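You operate a simulated robot arm through the tools that you are given. There is no shell and no other tool. Be economical: measure what you need, move in short steps, check, and stop when the job is done.

Carry out the task below with a simulated two-armed robot. There is one attempt and no reset: what you move stays moved.

Task
Push the seed cupboard door shut. Press the right drain button two times. Take the blue-capped tube on the upper shelf of the wall rack and put it away on the shelf under the drainer. Open the left cabinet left door, switch the left cabinet left lower outer lamp switch off, then shut the door. Pick up the clear bottle with one hand, pass it to the other hand and put it on the drainer beside the sink. Close the far left door. Stack the white tube marked "basil" from the top of the cart on top of the white tube that says "tomato". Open the white drawer. The order is free. Set down upright: blue-capped tube, clear bottle.
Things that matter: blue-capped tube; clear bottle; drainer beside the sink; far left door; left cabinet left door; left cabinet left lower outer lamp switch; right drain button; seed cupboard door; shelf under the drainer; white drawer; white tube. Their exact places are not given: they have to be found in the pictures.

Only the result counts: the job must be done as asked and must still hold three seconds after the hand-in. Knocking over, shifting, dropping, spilling or breaking anything else fails it.

Robot
Two 7-joint arms with two-finger parallel grippers on one trunk, on a base that drives. Base frame: it is fixed to the floor where the robot stands at the start and does not move with it; the origin is under the middle of the robot, x ahead of it, y to its left, z up. Units: mm, rad, N and s.
The left shoulder is at the start at [70, 130, 1107], the right one opposite. With the tool pointing down near the work surface each hand reaches from about 200 to 520 mm from the robot's upright axis, wherever it stands, measured 20 degrees to its own side. Places, roughly: blue-capped tube [-1000, 3000, 750]; clear bottle [-6500, -5000, 1000]; drainer beside the sink [-7400, -4200, 900]; far left door [-8000, -3000, 1000]; left cabinet left door [-2900, -2200, 1000]; left cabinet left lower outer lamp switch [-2700, -2200, 1000]; right drain button [1000, 200, 1400]; seed cupboard door [600, 0, 500]; shelf under the drainer [-7300, -4400, 200]; white drawer [-2300, 2400, 700]; white tube [-5250, -2000, 1000]. Payload 1.57 kg a hand.
The TCP of each hand is the grasp point between the finger pads, 30 mm short of the fingertips. In the tool frame z runs along the fingers and y along their closing line. Largest opening 80 mm; finger width 17, thickness 12; the body of the gripper, 40 by 82 mm, starts 80 mm behind the TCP.
Orientation is told as [roll, pitch, yaw] about the base's x, y, z axes, in that order, counted from this pose: with the fingers straight down and closing along the base's y, the tool's x points along the base's -x, its y along +y and its z along -z.

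Tools
- The arms move only by the tool jog_arm. It takes "left_steps", "right_steps" or both (then of equal length, played together; a hand with none holds still); each is a list of rows, each a list of 3 entries, a list of its own where there are three numbers: the shift along the tool's x, y, z in mm, then the turn, a rotation vector about the tool's x, y, z in degrees, then the finger opening in mm, from 0 to 80. In form: [[[dx, dy, dz], [wx, wy, wz], claw], ...]. A call has 1 to 20 rows; each row shifts and turns the commanded pose from where the row before left it, along the tool's axes as they then stand. Rows are played at 5 a second. More than 50 mm and 0.15 rad between two rows, or a gripper value outside its range, and nothing of the call is played. Where a pose cannot be reached the arm comes as near as it can. A force on the tool above 40 N (or 10 N above the force at the start of the call, whichever is more), or a blocked arm, ends the call early, and 0.2 s more pass. The fingers move at their own pace (about 108 mm/s each) and stop on an object; they squeeze with about 27 N. The grip force told is the motor's: it shows also when the fingers shut on nothing. Time passes only in rows, and 0.2 s behind the last, so rows that do not move let the fingers close. The reply holds the time, the measured pose of the TCP, the force on the tool along the base axes, the opening and the grip force, in the units named above and with some noise, with the torque about the TCP (base axes, N m) and any sound that the robot's microphone picked up.
- Cameras (640 x 400 px; columns grow to the right, rows downward): "scene" is now at [133.5, 20.8, 1327.4]; the picture's right is [0.25, -0.97, 0.00], its down [-0.62, -0.16, -0.76] and it looks along [0.74, 0.19, -0.65] (base axes); focal length 214 px, centre (320, 200). "left" rides on the left gripper at [72, 7, -122] in its tool frame; the picture's right is [-0.09, 1.00, 0.00], its down [-0.84, -0.08, -0.54] and it looks along [-0.54, -0.05, 0.84] (tool axes); focal length 238 px, centre (320, 200). "right" rides on the right gripper at [72, -6, -122] in its tool frame; the picture's right is [0.09, 1.00, 0.00], its down [-0.84, 0.08, -0.54] and it looks along [-0.54, 0.05, 0.84] (tool axes); focal length 238 px, centre (320, 200).
- capture(camera): a new picture of that camera. It takes no simulated time.
- move_column(by): slides the trunk up (or, below 0, down) by that many mm; the arms and the scene camera ride with it, the base frame stays. It gives what a move gives, with no picture.
- base_move(legs): drives the robot by 1 to 6 legs, each [ahead, left, turn to the left] in mm, mm and rad, along the robot's own axes; the way and the turn of a leg run together, so that a leg with both is an arc; at most 1500 mm and 3.142 rad a leg. The arms and the cameras ride along, it lands a little off, and it stops where it bumps. It gives what a move gives.
- head_to(pan, tilt): turns the head with the scene camera to pan (to the left, within 1.501 rad either way) and tilt (down, from -0.506 to 1.204), counted from straight ahead of the robot. It gives what a move gives.
- measure_at(camera, pixels): for up to 12 pixels [column, row] of the newest picture of that camera ("zoom" is the newest enlarged one), the place [x, y, z] in the base frame of the surface seen there, good to about 2 mm. It takes no simulated time.
- enlarge(camera, box): a new picture of the part [left, top, right, bottom] of that camera's present view, enlarged. It takes no simulated time.
- finish_job(): hands the job in; it is judged then, once.

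Work in short steps. Measure before you move; look again where a grasp or a placing could have gone wrong, and mend it. You have 138 turns and 172 pictures in all, those below and enlarged ones among them. Open the grippers and draw the arms clear of the work before you hand the job in, unless the task says otherwise; then end with one line.

The tools are called after "Request:" as name(argument=value, ...) on one line, values as JSON. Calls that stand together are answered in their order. jog_arm: Moves the arms, as the interface text tells. Its arguments: {"type":"object","properties":{"left_steps":{"type":"array","items":{"type":"array"}},"right_steps":{"type":"array","items":{"type":"array"}}},"required":[]} The other tools are called the same way: move_column (by) slides the trunk up or down; base_move (legs) drives the base; head_to (pan, tilt) turns the head that bears the scene camera; capture (camera) takes a picture; measure_at (camera, pixels) gives the place of the surface under pixels of a picture; enlarge (camera, box) takes an enlarged picture of a part of a camera's view; finish_job () hands the job in.

At the start:

```text
time: 0.0
left_eef_pos: [378.5, 250.2, 1149.0]
left_orientation: [0.0, 0.0, 0.003]
left_contact_force: [-0.2, 0.3, 0.7]
left_wrist_torque: [0.01, 0.0, -0.04]
left_width: 79.9
left_grip_force: 0.1
right_eef_pos: [372.3, -69.2, 1149.5]
right_orientation: [0.002, -0.002, -0.001]
right_contact_force: [0.3, -0.5, 0.0]
right_wrist_torque: [-0.02, -0.04, 0.0]
right_width: 79.8
right_grip_force: 0.0
trunk travel left (down, up): [-745.0, 195.0]
robot x, y, heading: [-0.9, 0.5, -0.001]
head pan, tilt: [0.255, 0.702]
```

scene: 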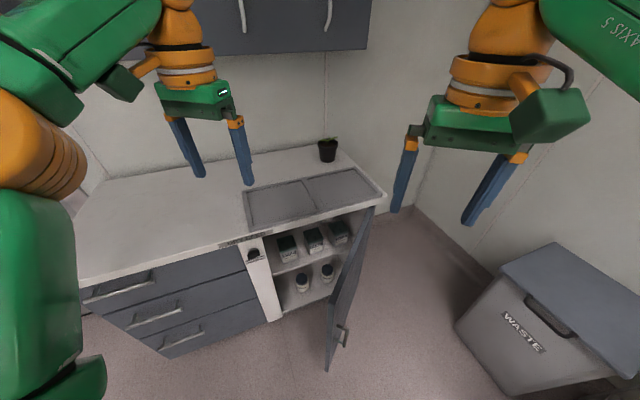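
right: 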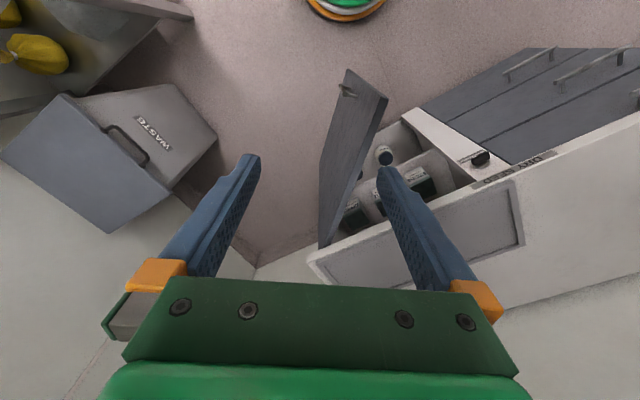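
left: 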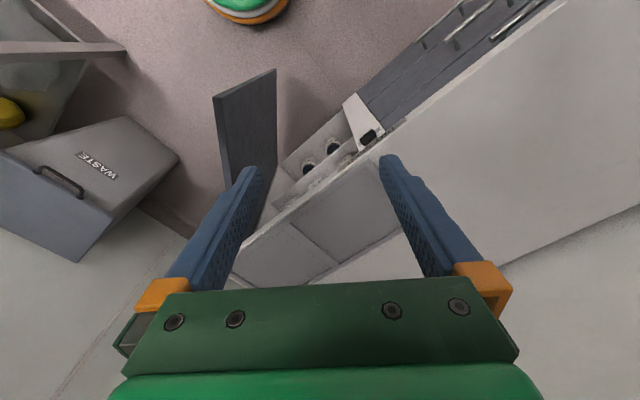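

The scene shows an open door at about (350,290), which may be the seed cupboard door. I measure it and enlarge that region.

Request:
measure_at(camera="scene", pixels=[[370, 212], [328, 365], [352, 280], [342, 335], [278, 315], [247, 243], [335, 300], [244, 225], [385, 195], [253, 253], [80, 290], [500, 395]])

Request:
enlarge(camera="scene", box=[200, 180, 400, 380])

Request:
head_to(pan=0, tilt=-0.1)

Request:
capture(camera="scene")

```text
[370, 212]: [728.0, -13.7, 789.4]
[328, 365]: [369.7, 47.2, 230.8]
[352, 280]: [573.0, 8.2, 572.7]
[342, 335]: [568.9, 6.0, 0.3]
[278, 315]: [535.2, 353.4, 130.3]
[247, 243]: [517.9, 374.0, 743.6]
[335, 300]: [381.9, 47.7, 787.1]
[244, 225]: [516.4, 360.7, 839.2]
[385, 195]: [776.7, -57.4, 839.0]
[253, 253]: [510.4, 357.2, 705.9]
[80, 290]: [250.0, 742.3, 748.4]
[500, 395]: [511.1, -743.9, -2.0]
```

```text
2.00 times, centred on (300, 280) of scene
```

zoom: 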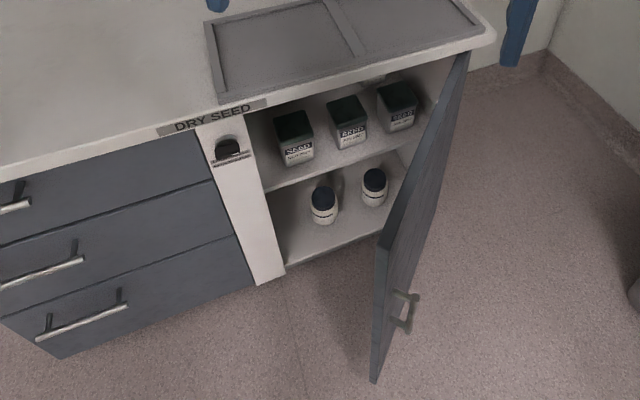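

```text
time: 1.1
left_eef_pos: [379.5, 250.8, 1149.6]
left_orientation: [0.0, 0.001, 0.002]
left_contact_force: [0.4, 0.6, 0.0]
left_wrist_torque: [-0.01, -0.01, 0.01]
left_width: 80.2
left_grip_force: 0.0
right_eef_pos: [371.3, -69.1, 1149.1]
right_orientation: [0.001, -0.002, -0.001]
right_contact_force: [0.2, 0.3, -0.4]
right_wrist_torque: [0.02, 0.0, -0.01]
right_width: 80.1
right_grip_force: 0.0
trunk travel left (down, up): [-745.0, 195.0]
robot x, y, heading: [1.0, -1.9, 0.002]
head pan, tilt: [0.0, -0.099]
```

```text
167 pictures are left
```

scene: 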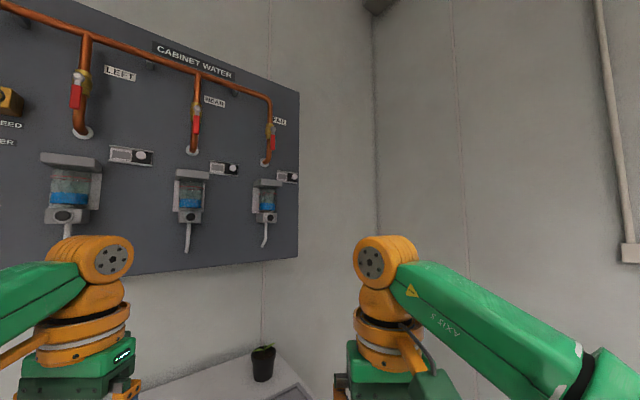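

A "cabinet water" panel is on the wall with several dispensers. I turn to see all of it and enlarge it to find the "right drain" button.

Request:
head_to(pan=0.5, tilt=-0.1)

Request:
capture(camera="scene")

Request:
enlarge(camera="scene", box=[150, 50, 450, 300])

Request:
enlarge(camera="scene", box=[350, 100, 510, 260])

```text
time: 2.1
left_eef_pos: [378.9, 250.2, 1148.3]
left_orientation: [0.0, 0.0, 0.001]
left_contact_force: [0.8, -0.3, 0.3]
left_wrist_torque: [0.03, 0.01, 0.01]
left_width: 80.1
left_grip_force: 0.1
right_eef_pos: [372.1, -69.5, 1150.1]
right_orientation: [0.001, -0.002, -0.001]
right_contact_force: [-0.3, -0.5, -0.6]
right_wrist_torque: [0.01, -0.01, 0.0]
right_width: 80.1
right_grip_force: 0.0
trunk travel left (down, up): [-745.0, 195.0]
robot x, y, heading: [-0.4, -1.0, 0.002]
head pan, tilt: [0.499, -0.099]
```

```text
166 pictures are left
```

scene: 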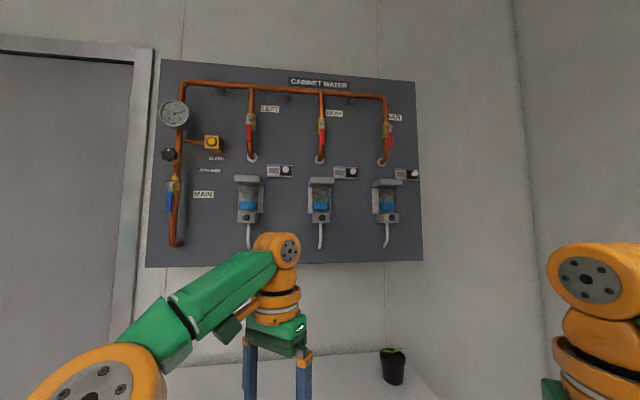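

```text
1.60 times, centred on (300, 175) of scene
```

zoom: 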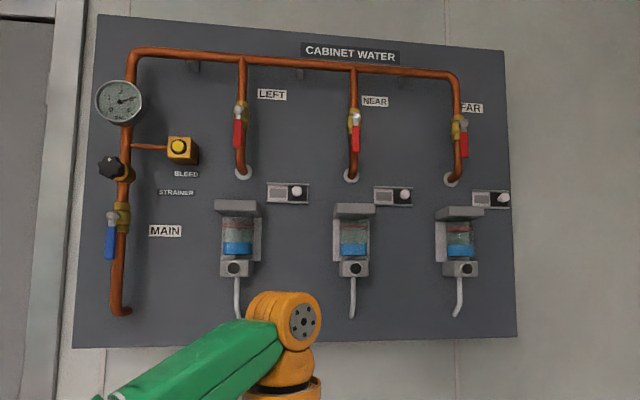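

```text
2.50 times, centred on (430, 180) of scene
```

zoom: 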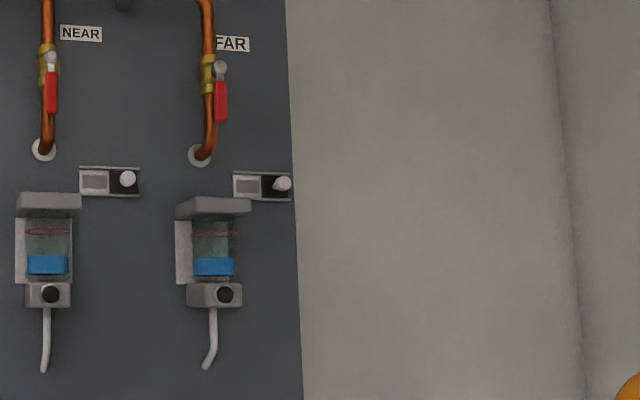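

The black buttons under each bowl, above the drain pipes, look like the drain buttons. I measure the rightmost one at zoom (225,294) and the surfaces around it.

Request:
measure_at(camera="zoom", pixels=[[225, 294], [193, 294], [238, 300], [238, 208], [283, 184], [248, 186], [265, 300], [60, 370], [270, 370], [51, 294], [95, 180], [320, 300]])

Request:
head_to(pan=0.1, tilt=0.9)

Request:
capture(camera="scene")

```text
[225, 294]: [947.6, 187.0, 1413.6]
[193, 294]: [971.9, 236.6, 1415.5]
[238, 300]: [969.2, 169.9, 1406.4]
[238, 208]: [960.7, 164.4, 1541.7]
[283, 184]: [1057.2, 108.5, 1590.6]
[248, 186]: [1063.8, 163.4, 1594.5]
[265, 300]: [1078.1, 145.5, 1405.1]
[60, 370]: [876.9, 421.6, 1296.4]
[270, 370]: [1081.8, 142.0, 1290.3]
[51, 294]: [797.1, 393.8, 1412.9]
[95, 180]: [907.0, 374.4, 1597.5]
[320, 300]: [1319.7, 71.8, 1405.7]
```

```text
time: 3.3
left_eef_pos: [379.3, 249.7, 1150.2]
left_orientation: [0.0, 0.002, 0.003]
left_contact_force: [-0.3, -0.4, 0.2]
left_wrist_torque: [0.02, 0.0, -0.03]
left_width: 79.9
left_grip_force: 0.0
right_eef_pos: [372.2, -69.8, 1149.9]
right_orientation: [0.0, -0.003, 0.0]
right_contact_force: [0.2, -0.3, -0.4]
right_wrist_torque: [0.0, -0.02, -0.03]
right_width: 79.8
right_grip_force: 0.1
trunk travel left (down, up): [-745.0, 195.0]
robot x, y, heading: [0.2, 0.1, 0.0]
head pan, tilt: [0.099, 0.901]
```

```text
163 pictures are left
```

scene: 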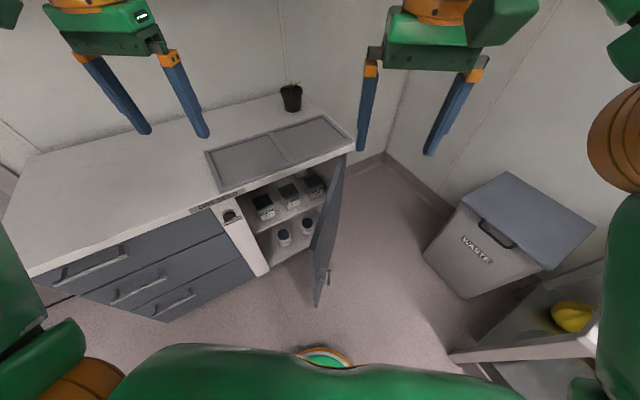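

The right drain button is at about (948,187,1414). I measure the obstacles on the right, such as the bench edge at (455,357), and the door line again, before positioning.

Request:
measure_at(camera="scene", pixels=[[455, 357], [540, 298], [590, 345], [425, 255], [462, 298], [318, 300], [345, 165], [216, 215], [268, 272], [329, 275], [340, 150], [40, 275]])

Request:
enlarge(camera="scene", box=[190, 130, 370, 320])

```text
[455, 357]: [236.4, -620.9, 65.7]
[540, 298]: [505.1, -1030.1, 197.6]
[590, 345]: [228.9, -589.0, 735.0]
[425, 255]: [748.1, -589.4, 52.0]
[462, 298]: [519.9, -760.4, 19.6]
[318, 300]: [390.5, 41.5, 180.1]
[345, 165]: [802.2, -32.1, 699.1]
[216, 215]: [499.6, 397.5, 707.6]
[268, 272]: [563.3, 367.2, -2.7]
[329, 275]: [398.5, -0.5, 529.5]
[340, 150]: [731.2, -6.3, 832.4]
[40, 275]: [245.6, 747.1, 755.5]
```

```text
2.11 times, centred on (280, 225) of scene
```

zoom: 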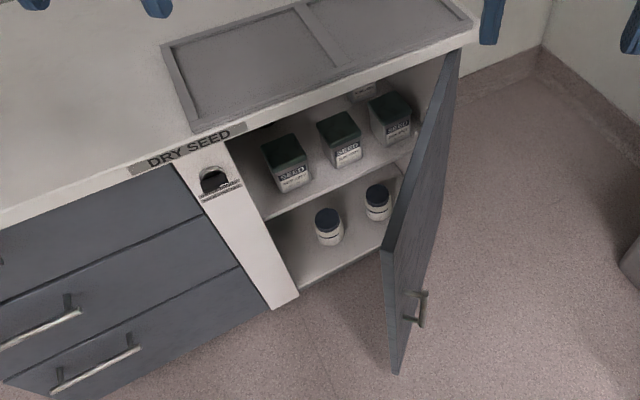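

Door and front line are mapped: hinge near (728,-14), open tip near (370,47), handle at z≈530. I move the base to the right and turn toward the cabinet, keeping the arms high.

Request:
base_move(legs=[[50, -192, 0], [0, 0, 0.6]])

Request:
jog_arm(right_steps=[[[0, 0, 0], [0, -8, 0], 0], [[0, 0, 0], [0, -8, 0], 0], [[0, 0, 0], [0, -8, 0], 0], [[0, 0, 0], [0, -8, 0], 0], [[0, 0, 0], [0, -8, 0], 0], [[0, 0, 0], [0, -8, 0], 0], [[0, 0, 0], [0, -8, 0], 0], [[0, 0, 0], [0, -8, 0], 0]], left_steps=[[[0, 0, -25], [0, 0, 0], 80], [[0, 0, -25], [0, 0, 0], 80], [[0, 0, -25], [0, 0, 0], 80], [[0, 0, -25], [0, 0, 0], 80], [[0, 0, -25], [0, 0, 0], 80], [[0, 0, 0], [0, 0, 0], 80], [[0, 0, 0], [0, 0, 0], 80], [[0, 0, 0], [0, 0, 0], 80]])

Request:
head_to(pan=-0.2, tilt=0.7)

Request:
capture(camera="scene")

```text
time: 6.6
left_eef_pos: [220.5, 228.7, 1150.1]
left_orientation: [-0.001, 0.0, 0.609]
left_contact_force: [0.5, 0.2, -0.5]
left_wrist_torque: [-0.01, 0.01, -0.02]
left_width: 80.2
left_grip_force: 0.1
right_eef_pos: [396.5, -38.0, 1149.5]
right_orientation: [0.001, 0.0, 0.608]
right_contact_force: [-0.1, 0.3, 0.1]
right_wrist_torque: [-0.03, 0.0, -0.01]
right_width: 80.1
right_grip_force: 0.1
trunk travel left (down, up): [-745.0, 195.0]
robot x, y, heading: [46.6, -194.1, 0.601]
head pan, tilt: [0.099, 0.901]
```

```text
time: 8.4
left_eef_pos: [200.8, 200.3, 1181.6]
left_orientation: [0.002, -0.003, 0.607]
left_contact_force: [-0.2, 0.6, -1.1]
left_wrist_torque: [-0.04, 0.01, 0.0]
left_width: 80.2
left_grip_force: 0.1
left hand out of reach, approached as far as the arm can: row 1, 2, 3, 4, 5
right_eef_pos: [396.0, -37.6, 1148.9]
right_orientation: [0.006, -1.121, 0.604]
right_contact_force: [0.3, -0.3, -0.5]
right_wrist_torque: [-0.03, -0.02, 0.01]
right_width: 0.0
right_grip_force: 21.9
trunk travel left (down, up): [-745.0, 195.0]
robot x, y, heading: [49.2, -197.3, 0.608]
head pan, tilt: [0.099, 0.901]
```

```text
time: 9.2
left_eef_pos: [200.7, 199.4, 1180.5]
left_orientation: [0.0, -0.004, 0.61]
left_contact_force: [0.0, -0.1, 0.9]
left_wrist_torque: [-0.02, 0.02, 0.01]
left_width: 79.9
left_grip_force: 0.0
right_eef_pos: [395.7, -37.8, 1150.1]
right_orientation: [0.002, -1.117, 0.604]
right_contact_force: [-0.3, -0.3, 0.5]
right_wrist_torque: [0.01, 0.0, 0.01]
right_width: 0.1
right_grip_force: 21.1
trunk travel left (down, up): [-745.0, 195.0]
robot x, y, heading: [49.9, -193.7, 0.613]
head pan, tilt: [-0.201, 0.7]
```

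```text
161 pictures are left
```

scene: 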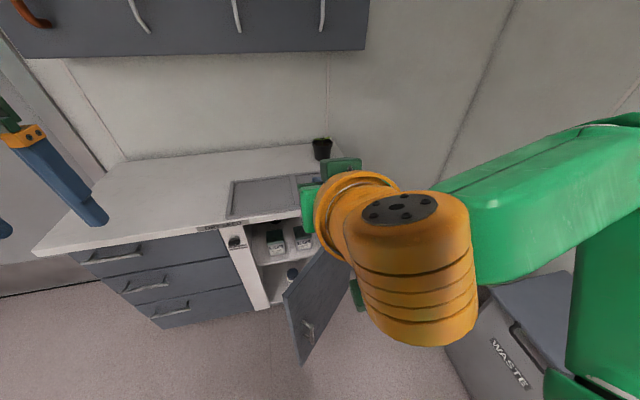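

The right hand is about 50 mm outside the door plane. I lower the trunk so the fingertips are at about z=700.

Request:
move_column(by=-440)

Request:
capture(camera="scene")

Request:
capture(camera="right")

```text
refused: -440 is not a number from -400 to 400
```

```text
160 pictures are left
```

scene: 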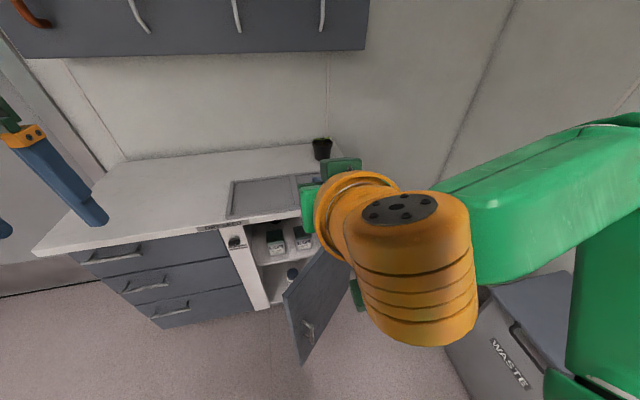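

```text
159 pictures are left
```

right: 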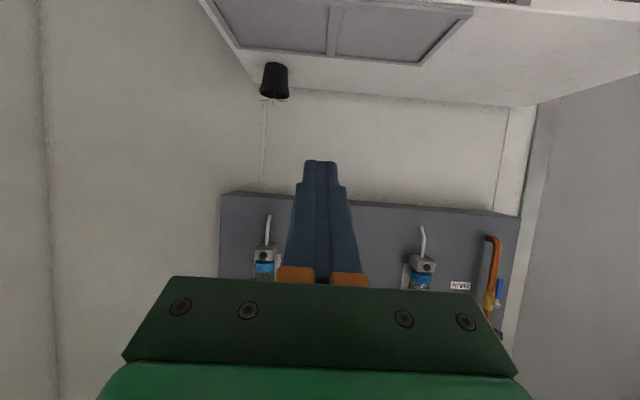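

The trunk limit is 400 mm per move, so I go down 400 and then 40, and check the picture.

Request:
move_column(by=-400)

Request:
move_column(by=-50)

Request:
capture(camera="right")

```text
time: 13.0
left_eef_pos: [200.7, 198.9, 781.8]
left_orientation: [0.0, -0.003, 0.608]
left_contact_force: [0.5, 0.3, -0.2]
left_wrist_torque: [-0.04, 0.02, -0.03]
left_width: 79.9
left_grip_force: 0.1
right_eef_pos: [395.9, -38.0, 749.3]
right_orientation: [0.003, -1.118, 0.606]
right_contact_force: [-0.5, 0.8, 0.7]
right_wrist_torque: [-0.03, 0.02, -0.01]
right_width: 0.1
right_grip_force: 21.4
trunk travel left (down, up): [-345.0, 595.0]
robot x, y, heading: [48.9, -194.2, 0.611]
head pan, tilt: [-0.201, 0.7]
```

```text
time: 13.9
left_eef_pos: [199.4, 199.2, 731.7]
left_orientation: [0.001, -0.003, 0.608]
left_contact_force: [0.2, -1.1, -0.4]
left_wrist_torque: [0.0, -0.04, 0.0]
left_width: 80.1
left_grip_force: 0.1
right_eef_pos: [395.4, -37.0, 700.0]
right_orientation: [0.002, -1.119, 0.605]
right_contact_force: [-0.2, -0.4, -0.3]
right_wrist_torque: [0.01, 0.02, 0.01]
right_width: 0.0
right_grip_force: 21.2
trunk travel left (down, up): [-295.0, 645.0]
robot x, y, heading: [55.4, -193.5, 0.609]
head pan, tilt: [-0.201, 0.7]
```

```text
158 pictures are left
```

right: 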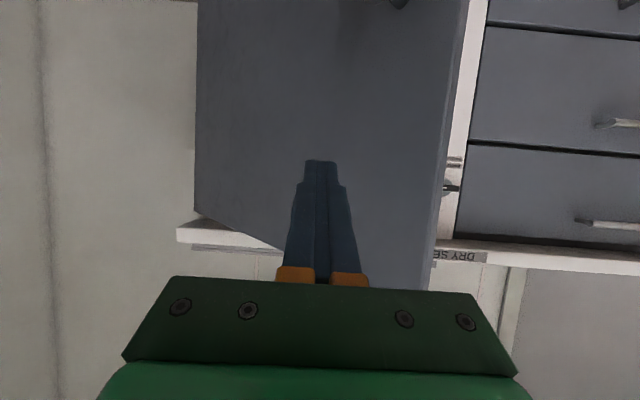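

The fingers face the door's outer side with room around them. I push by driving ahead and slightly left in small legs, then check.

Request:
base_move(legs=[[60, 40, 0], [60, 40, 0], [50, 30, 0]])

Request:
capture(camera="right")

Request:
capture(camera="scene")

```text
time: 16.1
left_eef_pos: [276.0, 386.7, 732.3]
left_orientation: [0.001, -0.002, 0.612]
left_contact_force: [-0.3, -0.7, 0.4]
left_wrist_torque: [-0.01, -0.02, 0.01]
left_width: 80.0
left_grip_force: 0.0
right_eef_pos: [471.3, 150.3, 699.3]
right_orientation: [0.003, -1.117, 0.607]
right_contact_force: [-0.6, -0.6, -1.0]
right_wrist_torque: [-0.02, 0.04, 0.01]
right_width: 0.1
right_grip_force: 21.3
trunk travel left (down, up): [-295.0, 645.0]
robot x, y, heading: [130.4, -6.6, 0.607]
head pan, tilt: [-0.201, 0.7]
```

```text
157 pictures are left
```

right: 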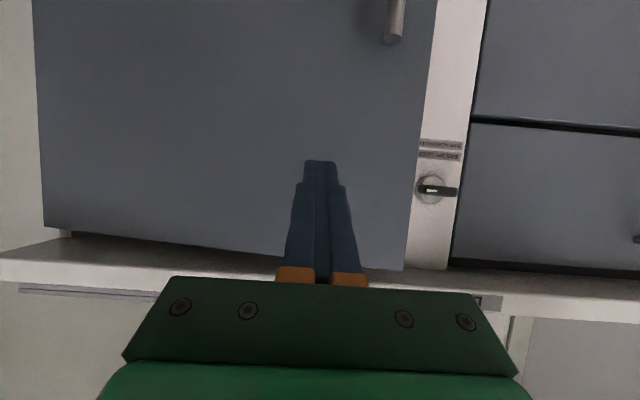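

```text
156 pictures are left
```

scene: 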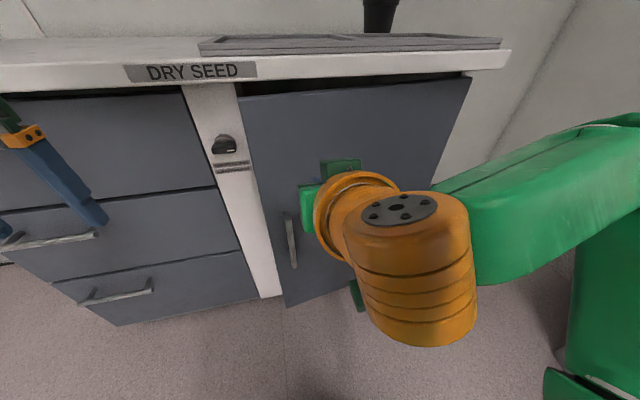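

The door is nearly shut. I jog the right hand horizontally forward until it stops.

Request:
jog_arm(right_steps=[[[-6.6, 0, 13.5], [0, 0, 0], 0], [[-6.6, 0, 13.5], [0, 0, 0], 0], [[-6.6, 0, 13.5], [0, 0, 0], 0], [[-6.6, 0, 13.5], [0, 0, 0], 0], [[-6.6, 0, 13.5], [0, 0, 0], 0], [[-6.6, 0, 13.5], [0, 0, 0], 0], [[-6.6, 0, 13.5], [0, 0, 0], 0], [[-6.6, 0, 13.5], [0, 0, 0], 0]])

Request:
capture(camera="scene")

```text
time: 17.9
left_eef_pos: [275.5, 386.1, 731.0]
left_orientation: [0.001, -0.001, 0.611]
left_contact_force: [-0.3, 0.1, 0.0]
left_wrist_torque: [0.01, 0.03, 0.02]
left_width: 80.0
left_grip_force: 0.1
right_eef_pos: [570.5, 218.8, 700.2]
right_orientation: [0.002, -1.116, 0.608]
right_contact_force: [0.2, 0.3, -0.2]
right_wrist_torque: [0.0, 0.03, 0.0]
right_width: 0.0
right_grip_force: 21.6
trunk travel left (down, up): [-295.0, 645.0]
robot x, y, heading: [125.1, -4.9, 0.611]
head pan, tilt: [-0.201, 0.7]
```

```text
155 pictures are left
```

scene: 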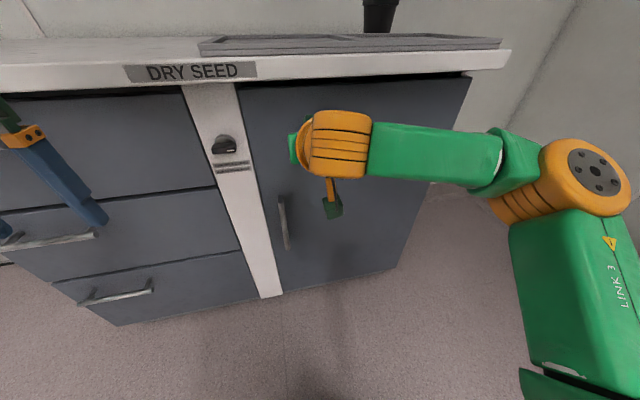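

It looks nearly flush, but no stop force yet. I push further until contact.

Request:
jog_arm(right_steps=[[[-3.5, 0, 7.2], [0, 0, 0], 0], [[-3.5, 0, 7.2], [0, 0, 0], 0], [[-3.5, 0, 7.2], [0, 0, 0], 0], [[-3.5, 0, 7.2], [0, 0, 0], 0], [[-3.5, 0, 7.2], [0, 0, 0], 0], [[-3.5, 0, 7.2], [0, 0, 0], 0]])

Request:
capture(camera="scene")

```text
time: 18.8
left_eef_pos: [273.4, 382.3, 733.1]
left_orientation: [-0.001, -0.009, 0.609]
left_contact_force: [-0.4, 0.8, -0.8]
left_wrist_torque: [0.03, -0.01, 0.01]
left_width: 79.9
left_grip_force: 0.1
right_eef_pos: [585.1, 228.8, 701.0]
right_orientation: [0.004, -1.114, 0.61]
right_contact_force: [-15.5, -14.9, 3.3]
right_wrist_torque: [0.05, 0.09, -0.03]
right_width: 0.0
right_grip_force: 21.1
trunk travel left (down, up): [-295.0, 645.0]
robot x, y, heading: [125.4, -6.3, 0.609]
head pan, tilt: [-0.201, 0.7]
stopped in row 4 (right hand): the force on the tool passed its limit at 50 N (the readings are from after the stop); the commanded pose is now the measured one
```

```text
154 pictures are left
```

scene: 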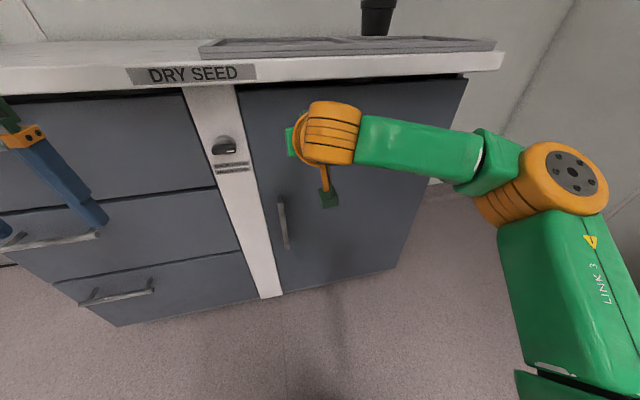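

The door is shut against its frame (50 N stop). I draw the right hand back, level it to horizontal, raise the trunk and line up with the right drain button.

Request:
jog_arm(right_steps=[[[13, 0, -27], [0, 0, 0], 0], [[13, 0, -27], [0, 0, 0], 0], [[13, 0, -27], [0, 0, 0], 0], [[13, 0, -27], [0, 0, 0], 0], [[0, 0, 0], [0, -8, 0], 0], [[0, 0, 0], [0, -8, 0], 0], [[0, 0, 0], [0, -8, 0], 0]])

Request:
move_column(by=400)

Request:
move_column(by=240)

Request:
base_move(legs=[[0, -183, 0], [120, 0, 0.02]])

Request:
head_to(pan=-0.3, tilt=0.3)

Request:
capture(camera="scene")

Request:
capture(camera="right")

```text
time: 20.4
left_eef_pos: [274.8, 386.3, 730.8]
left_orientation: [0.001, 0.0, 0.61]
left_contact_force: [0.0, 0.2, -0.4]
left_wrist_torque: [0.03, 0.02, 0.02]
left_width: 80.1
left_grip_force: 0.1
right_eef_pos: [491.0, 166.1, 699.9]
right_orientation: [0.01, -1.524, 0.603]
right_contact_force: [0.3, 0.2, 0.8]
right_wrist_torque: [0.01, -0.03, -0.02]
right_width: 0.2
right_grip_force: 21.5
right hand out of reach, approached as far as the arm can: row 7
trunk travel left (down, up): [-295.0, 645.0]
robot x, y, heading: [128.5, -7.9, 0.609]
head pan, tilt: [-0.201, 0.7]
```

```text
time: 24.2
left_eef_pos: [276.3, 384.6, 1130.9]
left_orientation: [0.0, -0.002, 0.61]
left_contact_force: [0.5, 0.1, -0.5]
left_wrist_torque: [-0.02, 0.0, 0.01]
left_width: 79.8
left_grip_force: 0.1
right_eef_pos: [491.6, 166.9, 1100.5]
right_orientation: [-0.013, -1.524, 0.622]
right_contact_force: [-0.8, 0.0, 0.5]
right_wrist_torque: [0.0, 0.01, 0.01]
right_width: 0.0
right_grip_force: 21.3
trunk travel left (down, up): [-695.0, 245.0]
robot x, y, heading: [124.5, -5.5, 0.612]
head pan, tilt: [-0.201, 0.7]
```

```text
time: 26.7
left_eef_pos: [275.1, 385.1, 1371.3]
left_orientation: [0.001, -0.001, 0.612]
left_contact_force: [0.5, 0.6, 0.3]
left_wrist_torque: [0.03, 0.01, 0.01]
left_width: 79.9
left_grip_force: 0.0
right_eef_pos: [491.0, 165.9, 1339.0]
right_orientation: [-0.012, -1.525, 0.623]
right_contact_force: [0.5, 0.4, -0.1]
right_wrist_torque: [-0.01, -0.02, -0.02]
right_width: 0.0
right_grip_force: 20.7
trunk travel left (down, up): [-935.0, 5.0]
robot x, y, heading: [126.9, -6.1, 0.61]
head pan, tilt: [-0.201, 0.7]
```

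```text
time: 29.1
left_eef_pos: [468.4, 299.3, 1372.7]
left_orientation: [0.0, -0.009, 0.627]
left_contact_force: [-0.2, -0.1, 0.4]
left_wrist_torque: [0.03, -0.03, 0.01]
left_width: 80.0
left_grip_force: 0.0
right_eef_pos: [685.7, 84.4, 1342.8]
right_orientation: [-0.016, -1.531, 0.645]
right_contact_force: [-0.5, -0.1, -0.2]
right_wrist_torque: [-0.02, 0.03, -0.02]
right_width: 0.0
right_grip_force: 21.3
trunk travel left (down, up): [-935.0, 5.0]
robot x, y, heading: [332.0, -92.0, 0.628]
head pan, tilt: [-0.201, 0.7]
```

```text
time: 30.0
left_eef_pos: [474.5, 304.5, 1370.4]
left_orientation: [-0.001, -0.003, 0.627]
left_contact_force: [0.7, 0.0, -0.1]
left_wrist_torque: [0.01, -0.02, -0.01]
left_width: 79.9
left_grip_force: 0.1
right_eef_pos: [693.9, 89.3, 1339.6]
right_orientation: [-0.006, -1.524, 0.634]
right_contact_force: [0.2, -0.4, 0.4]
right_wrist_torque: [0.03, 0.03, -0.01]
right_width: 0.0
right_grip_force: 21.2
trunk travel left (down, up): [-935.0, 5.0]
robot x, y, heading: [332.0, -89.9, 0.624]
head pan, tilt: [-0.3, 0.3]
```

```text
153 pictures are left
```

scene: 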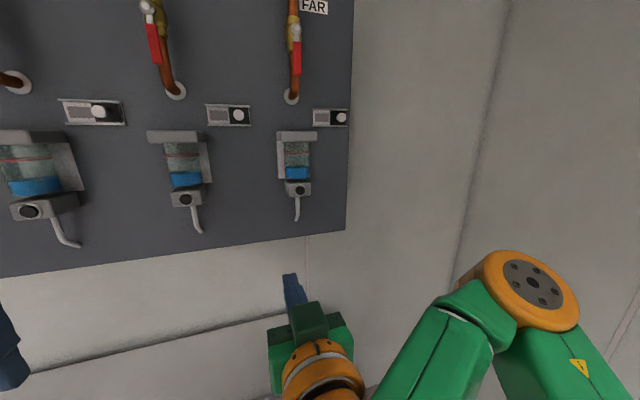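

```text
152 pictures are left
```

right: 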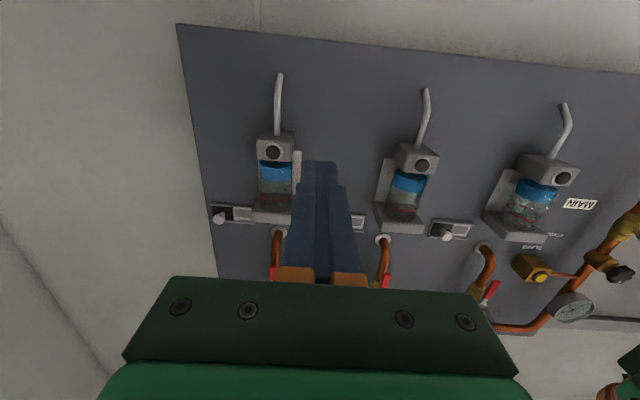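

I enlarge the right bowl and label plate to be sure which control is the drain button, and measure it again.

Request:
enlarge(camera="scene", box=[250, 90, 370, 230])

Request:
measure_at(camera="scene", pixels=[[299, 191], [289, 192], [309, 192], [299, 182], [341, 118], [321, 118]])

```text
2.86 times, centred on (310, 160) of scene
```

zoom: 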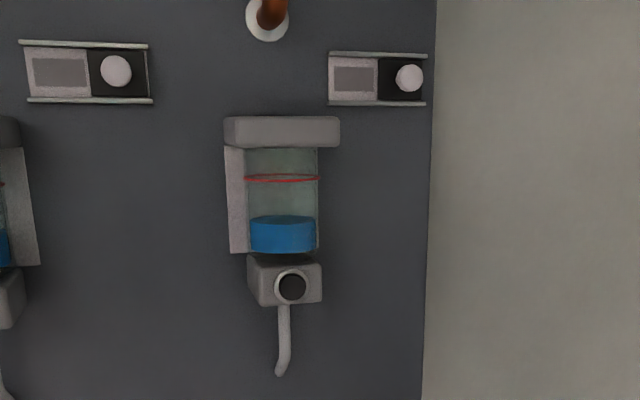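

```text
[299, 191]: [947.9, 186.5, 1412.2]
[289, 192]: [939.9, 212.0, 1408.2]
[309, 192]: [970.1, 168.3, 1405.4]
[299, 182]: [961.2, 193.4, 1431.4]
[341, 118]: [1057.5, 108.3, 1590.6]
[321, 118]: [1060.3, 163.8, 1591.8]
```

The black button with the white ring at (948,186,1412) is the one under the right bowl. I align the closed fingertips with it, stopping about 30 mm short.

Request:
jog_arm(right_steps=[[[-24, -23, 0], [0, 0, 0], 0], [[-24, -23, 0], [0, 0, 0], 0], [[-24, -23, 0], [0, 0, 0], 0], [[-2, 0, 40], [0, 0, 0], 0], [[-2, 0, 40], [0, 0, 0], 0], [[-2, 0, 40], [0, 0, 0], 0], [[-2, 0, 40], [0, 0, 0], 0], [[-2, 0, 40], [0, 0, 0], 0]])

Request:
capture(camera="right")

```text
time: 31.8
left_eef_pos: [474.2, 305.3, 1369.9]
left_orientation: [0.0, -0.002, 0.627]
left_contact_force: [0.3, 0.5, -0.9]
left_wrist_torque: [-0.03, 0.0, -0.01]
left_width: 79.8
left_grip_force: 0.1
right_eef_pos: [903.3, 160.0, 1411.8]
right_orientation: [-0.061, -1.522, 0.691]
right_contact_force: [0.7, -0.6, -0.2]
right_wrist_torque: [0.02, -0.01, 0.01]
right_width: 0.0
right_grip_force: 21.5
right hand out of reach, approached as far as the arm can: row 1
trunk travel left (down, up): [-935.0, 5.0]
robot x, y, heading: [328.7, -93.2, 0.621]
head pan, tilt: [-0.3, 0.3]
```

```text
150 pictures are left
```

right: 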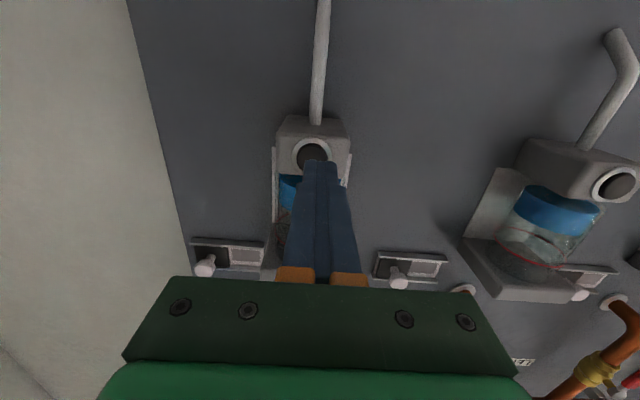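

The tip is about 22 mm short and 5 mm left of the button centre (312,155). I correct and press in small steps, then back off.

Request:
jog_arm(right_steps=[[[-2, -5, 0], [0, 0, 0], 0], [[0, 0, 16], [0, 0, 0], 0], [[0, 0, 4], [0, 0, 0], 0], [[0, 0, 3], [0, 0, 0], 0], [[0, 0, 3], [0, 0, 0], 0], [[0, 0, 3], [0, 0, 0], 0]])

Request:
capture(camera="right")

```text
time: 33.2
left_eef_pos: [473.6, 302.7, 1371.1]
left_orientation: [-0.002, -0.002, 0.628]
left_contact_force: [-0.3, -0.8, -0.6]
left_wrist_torque: [0.03, 0.02, 0.0]
left_width: 80.1
left_grip_force: 0.1
right_eef_pos: [925.4, 169.1, 1416.5]
right_orientation: [-0.024, -1.524, 0.652]
right_contact_force: [-1.8, -1.2, -1.0]
right_wrist_torque: [0.0, 0.01, -0.02]
right_width: 0.1
right_grip_force: 20.8
trunk travel left (down, up): [-935.0, 5.0]
robot x, y, heading: [329.4, -92.1, 0.627]
head pan, tilt: [-0.3, 0.3]
heard: click
```

```text
149 pictures are left
```

right: 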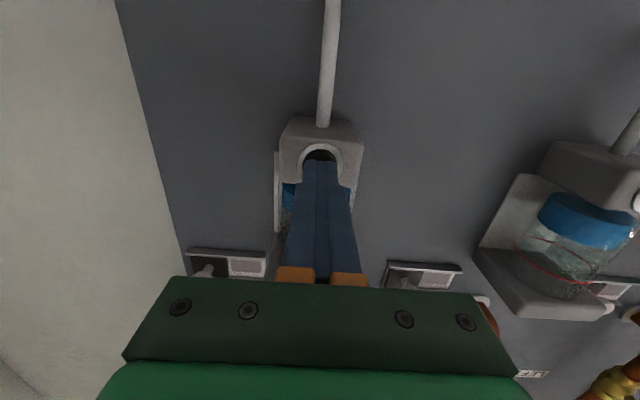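

One click was heard. I back off 20 mm so the button is released, then press again with the same travel.

Request:
jog_arm(right_steps=[[[0, 0, -10], [0, 0, 0], 0], [[0, 0, -10], [0, 0, 0], 0], [[0, 0, 0], [0, 0, 0], 0], [[0, 0, 0], [0, 0, 0], 0], [[0, 0, 0], [0, 0, 0], 0]])

Request:
jog_arm(right_steps=[[[0, 0, 10], [0, 0, 0], 0], [[0, 0, 4], [0, 0, 0], 0], [[0, 0, 3], [0, 0, 0], 0], [[0, 0, 3], [0, 0, 0], 0], [[0, 0, 0], [0, 0, 0], 0]])

```text
time: 34.4
left_eef_pos: [473.9, 303.4, 1371.7]
left_orientation: [0.0, -0.004, 0.626]
left_contact_force: [0.7, 0.6, 0.5]
left_wrist_torque: [-0.01, 0.02, -0.01]
left_width: 79.9
left_grip_force: 0.1
right_eef_pos: [909.3, 158.8, 1414.9]
right_orientation: [-0.014, -1.523, 0.641]
right_contact_force: [0.0, -0.1, 0.0]
right_wrist_torque: [0.01, -0.01, 0.02]
right_width: 0.0
right_grip_force: 21.0
trunk travel left (down, up): [-935.0, 5.0]
robot x, y, heading: [329.6, -90.7, 0.626]
head pan, tilt: [-0.3, 0.3]
```

```text
time: 35.6
left_eef_pos: [472.7, 304.1, 1371.8]
left_orientation: [0.0, -0.002, 0.627]
left_contact_force: [-0.7, -0.2, -0.1]
left_wrist_torque: [-0.01, 0.01, -0.01]
left_width: 80.1
left_grip_force: 0.1
right_eef_pos: [925.1, 169.2, 1415.1]
right_orientation: [-0.013, -1.523, 0.641]
right_contact_force: [-0.4, -0.9, -0.5]
right_wrist_torque: [0.03, 0.02, -0.02]
right_width: 0.1
right_grip_force: 21.7
trunk travel left (down, up): [-935.0, 5.0]
robot x, y, heading: [331.8, -91.8, 0.626]
head pan, tilt: [-0.3, 0.3]
heard: click
```

Second click heard, so both presses are done. I retract the right arm to its stow pose, back away and look around.

Request:
jog_arm(right_steps=[[[0, 0, -40], [0, 0, 0], 0], [[0, 0, -40], [0, 0, 0], 0], [[0, 0, -40], [0, 0, 0], 0], [[0, 0, -40], [0, 0, 0], 0], [[0, 0, -40], [0, 0, 0], 0], [[20, 20, -20], [0, 8, 0], 0], [[20, 20, 0], [0, 8, 0], 0], [[10, 20, 0], [0, 8, 0], 0], [[0, 0, 0], [0, 8, 0], 0], [[0, 0, 0], [0, 8, 0], 0], [[0, 0, 0], [0, 8, 0], 0], [[0, 0, 0], [0, 8, 0], 0], [[0, 0, 0], [0, 8, 0], 0], [[0, 0, 0], [0, 8, 0], 0], [[0, 0, 0], [0, 8, 0], 0], [[0, 0, 0], [0, 7, 0], 80]])

Request:
base_move(legs=[[-450, 0, 0], [0, 0, 1.5]])

Request:
head_to(pan=0, tilt=0.35)

Request:
capture(camera="scene")

Request:
head_to(pan=1.2, tilt=0.35)

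Request:
capture(camera="scene")

```text
time: 39.0
left_eef_pos: [472.6, 304.8, 1371.1]
left_orientation: [0.0, -0.003, 0.628]
left_contact_force: [-0.5, -0.3, 0.3]
left_wrist_torque: [0.02, -0.01, -0.01]
left_width: 80.0
left_grip_force: 0.1
right_eef_pos: [689.3, 74.2, 1356.1]
right_orientation: [-0.022, -0.089, 0.638]
right_contact_force: [0.3, 0.8, 0.3]
right_wrist_torque: [-0.04, -0.03, 0.03]
right_width: 78.8
right_grip_force: 0.5
right hand out of reach, approached as far as the arm can: row 15, 16
trunk travel left (down, up): [-935.0, 5.0]
robot x, y, heading: [333.0, -92.5, 0.62]
head pan, tilt: [-0.3, 0.3]
```

```text
time: 45.3
left_eef_pos: [-415.0, -178.0, 1371.2]
left_orientation: [0.0, -0.003, 2.113]
left_contact_force: [-1.4, 0.9, -0.6]
left_wrist_torque: [-0.02, -0.04, -0.01]
left_width: 80.1
left_grip_force: 0.0
right_eef_pos: [-166.8, 17.9, 1355.1]
right_orientation: [-0.022, -0.088, 2.123]
right_contact_force: [0.0, -1.0, -0.6]
right_wrist_torque: [0.03, -0.03, -0.01]
right_width: 80.0
right_grip_force: 0.1
trunk travel left (down, up): [-935.0, 5.0]
robot x, y, heading: [-34.3, -353.2, 2.109]
head pan, tilt: [-0.3, 0.3]
```

```text
time: 46.1
left_eef_pos: [-416.3, -178.2, 1371.5]
left_orientation: [-0.001, -0.004, 2.114]
left_contact_force: [-0.1, 0.7, -0.5]
left_wrist_torque: [-0.01, 0.01, 0.02]
left_width: 80.0
left_grip_force: 0.0
right_eef_pos: [-167.2, 19.2, 1356.3]
right_orientation: [-0.024, -0.09, 2.121]
right_contact_force: [0.0, 0.5, -0.3]
right_wrist_torque: [-0.01, -0.02, 0.02]
right_width: 80.0
right_grip_force: 0.1
trunk travel left (down, up): [-935.0, 5.0]
robot x, y, heading: [-34.7, -355.8, 2.112]
head pan, tilt: [0.0, 0.351]
```

```text
148 pictures are left
```

scene: 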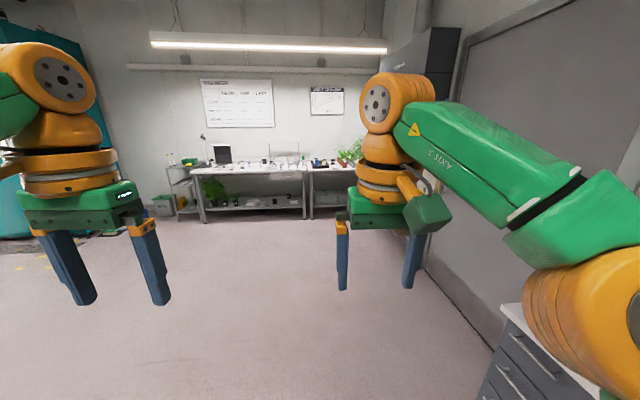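

```text
time: 47.5
left_eef_pos: [-415.8, -177.3, 1370.6]
left_orientation: [0.001, -0.002, 2.114]
left_contact_force: [-0.1, 0.1, -0.3]
left_wrist_torque: [-0.02, -0.01, 0.0]
left_width: 79.7
left_grip_force: 0.0
right_eef_pos: [-168.0, 18.3, 1356.2]
right_orientation: [-0.025, -0.088, 2.124]
right_contact_force: [-0.2, 0.7, 0.8]
right_wrist_torque: [0.02, 0.02, -0.01]
right_width: 80.2
right_grip_force: 0.1
trunk travel left (down, up): [-935.0, 5.0]
robot x, y, heading: [-33.8, -352.2, 2.112]
head pan, tilt: [1.201, 0.351]
```

```text
147 pictures are left
```

scene: 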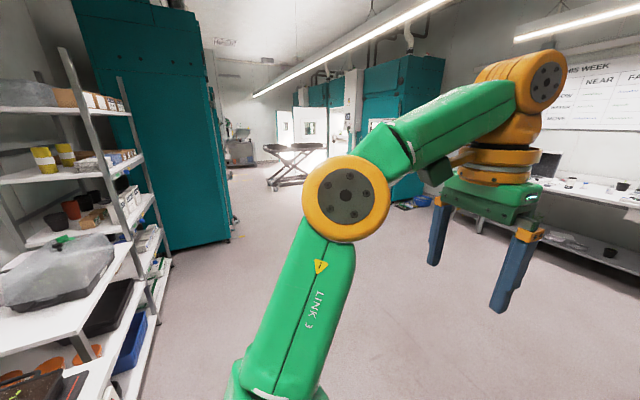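

The white bench across the room should hold the wall rack, with the white drawer nearby. I drive parallel to the wall toward it and look.

Request:
base_move(legs=[[0, 0, 0.09], [1300, 0, 0], [1100, 0, 0]])

Request:
head_to(pan=-0.3, tilt=0.45)

Request:
capture(camera="scene")

Request:
head_to(pan=0.5, tilt=0.45)

Request:
capture(camera="scene")

```text
time: 59.7
left_eef_pos: [-1874.9, 1669.5, 1370.4]
left_orientation: [0.0, -0.004, 2.231]
left_contact_force: [0.9, 0.2, 0.7]
left_wrist_torque: [-0.01, 0.01, -0.03]
left_width: 79.9
left_grip_force: 0.2
right_eef_pos: [-1651.7, 1893.8, 1355.8]
right_orientation: [-0.025, -0.09, 2.24]
right_contact_force: [-0.6, 0.1, 0.8]
right_wrist_torque: [-0.01, 0.0, -0.03]
right_width: 80.0
right_grip_force: 0.0
trunk travel left (down, up): [-935.0, 5.0]
robot x, y, heading: [-1474.8, 1542.6, 2.228]
head pan, tilt: [1.201, 0.351]
```

```text
time: 61.3
left_eef_pos: [-1876.6, 1670.9, 1370.7]
left_orientation: [-0.001, -0.001, 2.231]
left_contact_force: [0.6, -0.2, -0.9]
left_wrist_torque: [0.01, 0.01, -0.03]
left_width: 80.2
left_grip_force: 0.0
right_eef_pos: [-1652.2, 1894.9, 1355.5]
right_orientation: [-0.026, -0.09, 2.24]
right_contact_force: [-0.2, 0.4, 0.2]
right_wrist_torque: [-0.01, 0.04, -0.02]
right_width: 79.9
right_grip_force: 0.1
trunk travel left (down, up): [-935.0, 5.0]
robot x, y, heading: [-1474.8, 1538.3, 2.233]
head pan, tilt: [-0.3, 0.45]
```

```text
146 pictures are left
```

scene: 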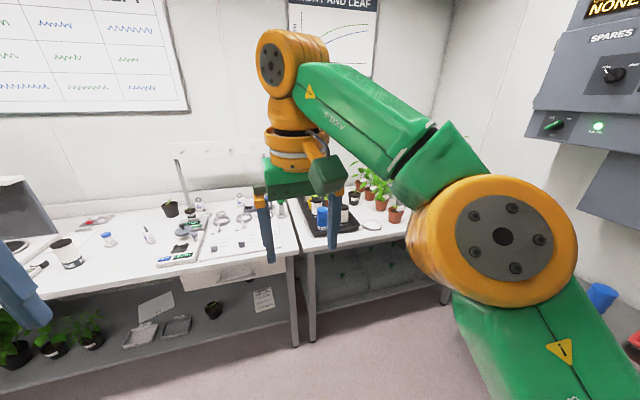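

```text
time: 62.5
left_eef_pos: [-1874.9, 1670.8, 1371.5]
left_orientation: [-0.001, -0.003, 2.231]
left_contact_force: [0.5, 0.2, 0.9]
left_wrist_torque: [0.01, 0.0, -0.01]
left_width: 79.9
left_grip_force: 0.0
right_eef_pos: [-1652.1, 1893.7, 1355.9]
right_orientation: [-0.024, -0.089, 2.241]
right_contact_force: [-0.6, -0.4, 0.5]
right_wrist_torque: [0.0, 0.01, 0.0]
right_width: 79.9
right_grip_force: 0.0
trunk travel left (down, up): [-935.0, 5.0]
robot x, y, heading: [-1471.8, 1543.5, 2.232]
head pan, tilt: [0.499, 0.45]
```

```text
145 pictures are left
```

scene: 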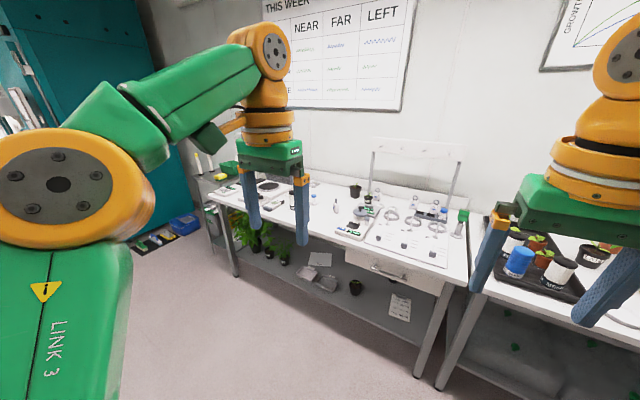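

The white drawer is at pixel (395,275) with a handle at (388,270). I measure it and look right, where a rack with a blue object sits below the control panel.

Request:
measure_at(camera="scene", pixels=[[388, 270], [375, 267], [408, 277], [350, 252], [440, 285], [395, 240], [470, 275], [230, 200], [435, 385], [400, 282]])

Request:
enlarge(camera="scene", box=[330, 220, 480, 320])

Request:
head_to(pan=-1.0, tilt=0.6)

Request:
capture(camera="scene")

```text
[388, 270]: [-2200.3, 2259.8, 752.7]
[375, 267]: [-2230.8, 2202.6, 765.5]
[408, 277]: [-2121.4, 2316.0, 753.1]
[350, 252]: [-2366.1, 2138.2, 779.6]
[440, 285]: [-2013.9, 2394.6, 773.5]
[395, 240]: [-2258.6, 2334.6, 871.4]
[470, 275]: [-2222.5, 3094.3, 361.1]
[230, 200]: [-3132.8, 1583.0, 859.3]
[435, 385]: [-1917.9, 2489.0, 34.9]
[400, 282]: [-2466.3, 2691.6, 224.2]
```

```text
4.00 times, centred on (405, 270) of scene
```

zoom: 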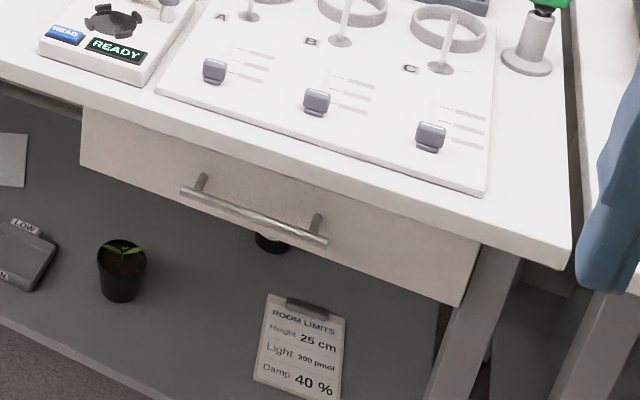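

```text
time: 64.1
left_eef_pos: [-1875.9, 1670.5, 1371.3]
left_orientation: [0.001, -0.002, 2.231]
left_contact_force: [0.0, -0.3, 0.7]
left_wrist_torque: [0.0, 0.02, 0.0]
left_width: 80.0
left_grip_force: 0.1
right_eef_pos: [-1652.2, 1894.3, 1355.5]
right_orientation: [-0.025, -0.088, 2.241]
right_contact_force: [0.5, -0.5, 0.6]
right_wrist_torque: [-0.01, 0.03, -0.03]
right_width: 80.3
right_grip_force: 0.1
trunk travel left (down, up): [-935.0, 5.0]
robot x, y, heading: [-1475.7, 1538.3, 2.23]
head pan, tilt: [-1.0, 0.6]
```

```text
143 pictures are left
```

scene: 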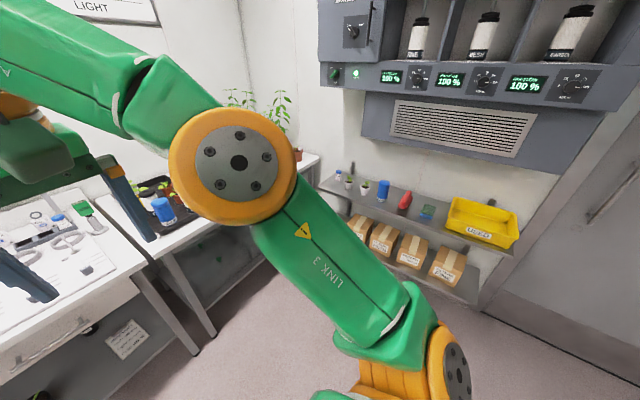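

The upper shelf is visible with a blue cylinder and small bottles. I enlarge that shelf, and measure the drawer handle precisely from the previous zoom first.

Request:
measure_at(camera="zoom", pixels=[[190, 192], [225, 206], [255, 218], [290, 231], [322, 241], [100, 130], [450, 270], [200, 178], [318, 216], [240, 180]])

Request:
enlarge(camera="scene", box=[310, 140, 530, 310])

Request:
enlarge(camera="scene", box=[325, 155, 405, 215])

Request:
measure_at(camera="zoom", pixels=[[100, 170], [180, 220], [310, 260], [460, 280]])

```text
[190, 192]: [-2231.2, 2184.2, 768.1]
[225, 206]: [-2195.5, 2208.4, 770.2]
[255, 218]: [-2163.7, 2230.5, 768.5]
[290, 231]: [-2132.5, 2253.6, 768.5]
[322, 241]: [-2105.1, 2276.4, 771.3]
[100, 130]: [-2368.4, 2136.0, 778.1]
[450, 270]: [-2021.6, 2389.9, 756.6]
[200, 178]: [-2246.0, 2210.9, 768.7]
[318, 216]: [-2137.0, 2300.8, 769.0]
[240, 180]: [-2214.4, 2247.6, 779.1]
```

```text
2.35 times, centred on (420, 225) of scene
```

zoom: 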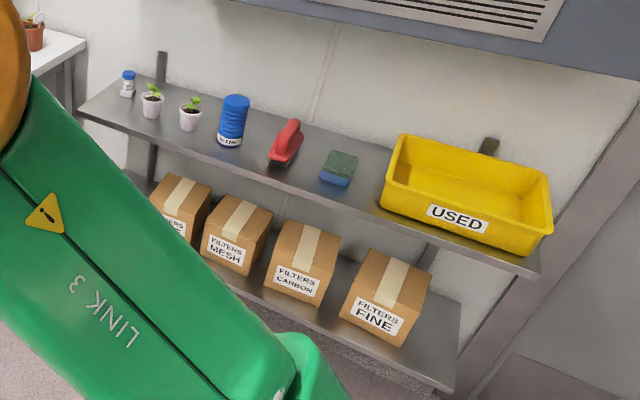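

```text
6.67 times, centred on (365, 185) of scene
```

zoom: 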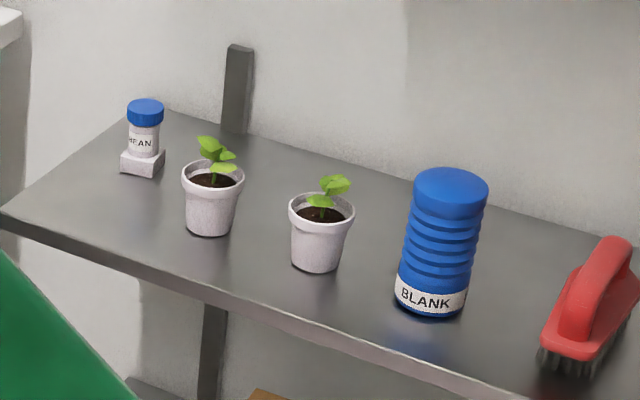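

```text
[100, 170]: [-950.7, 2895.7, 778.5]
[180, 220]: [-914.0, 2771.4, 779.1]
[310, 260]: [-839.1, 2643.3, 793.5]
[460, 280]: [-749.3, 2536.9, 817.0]
```

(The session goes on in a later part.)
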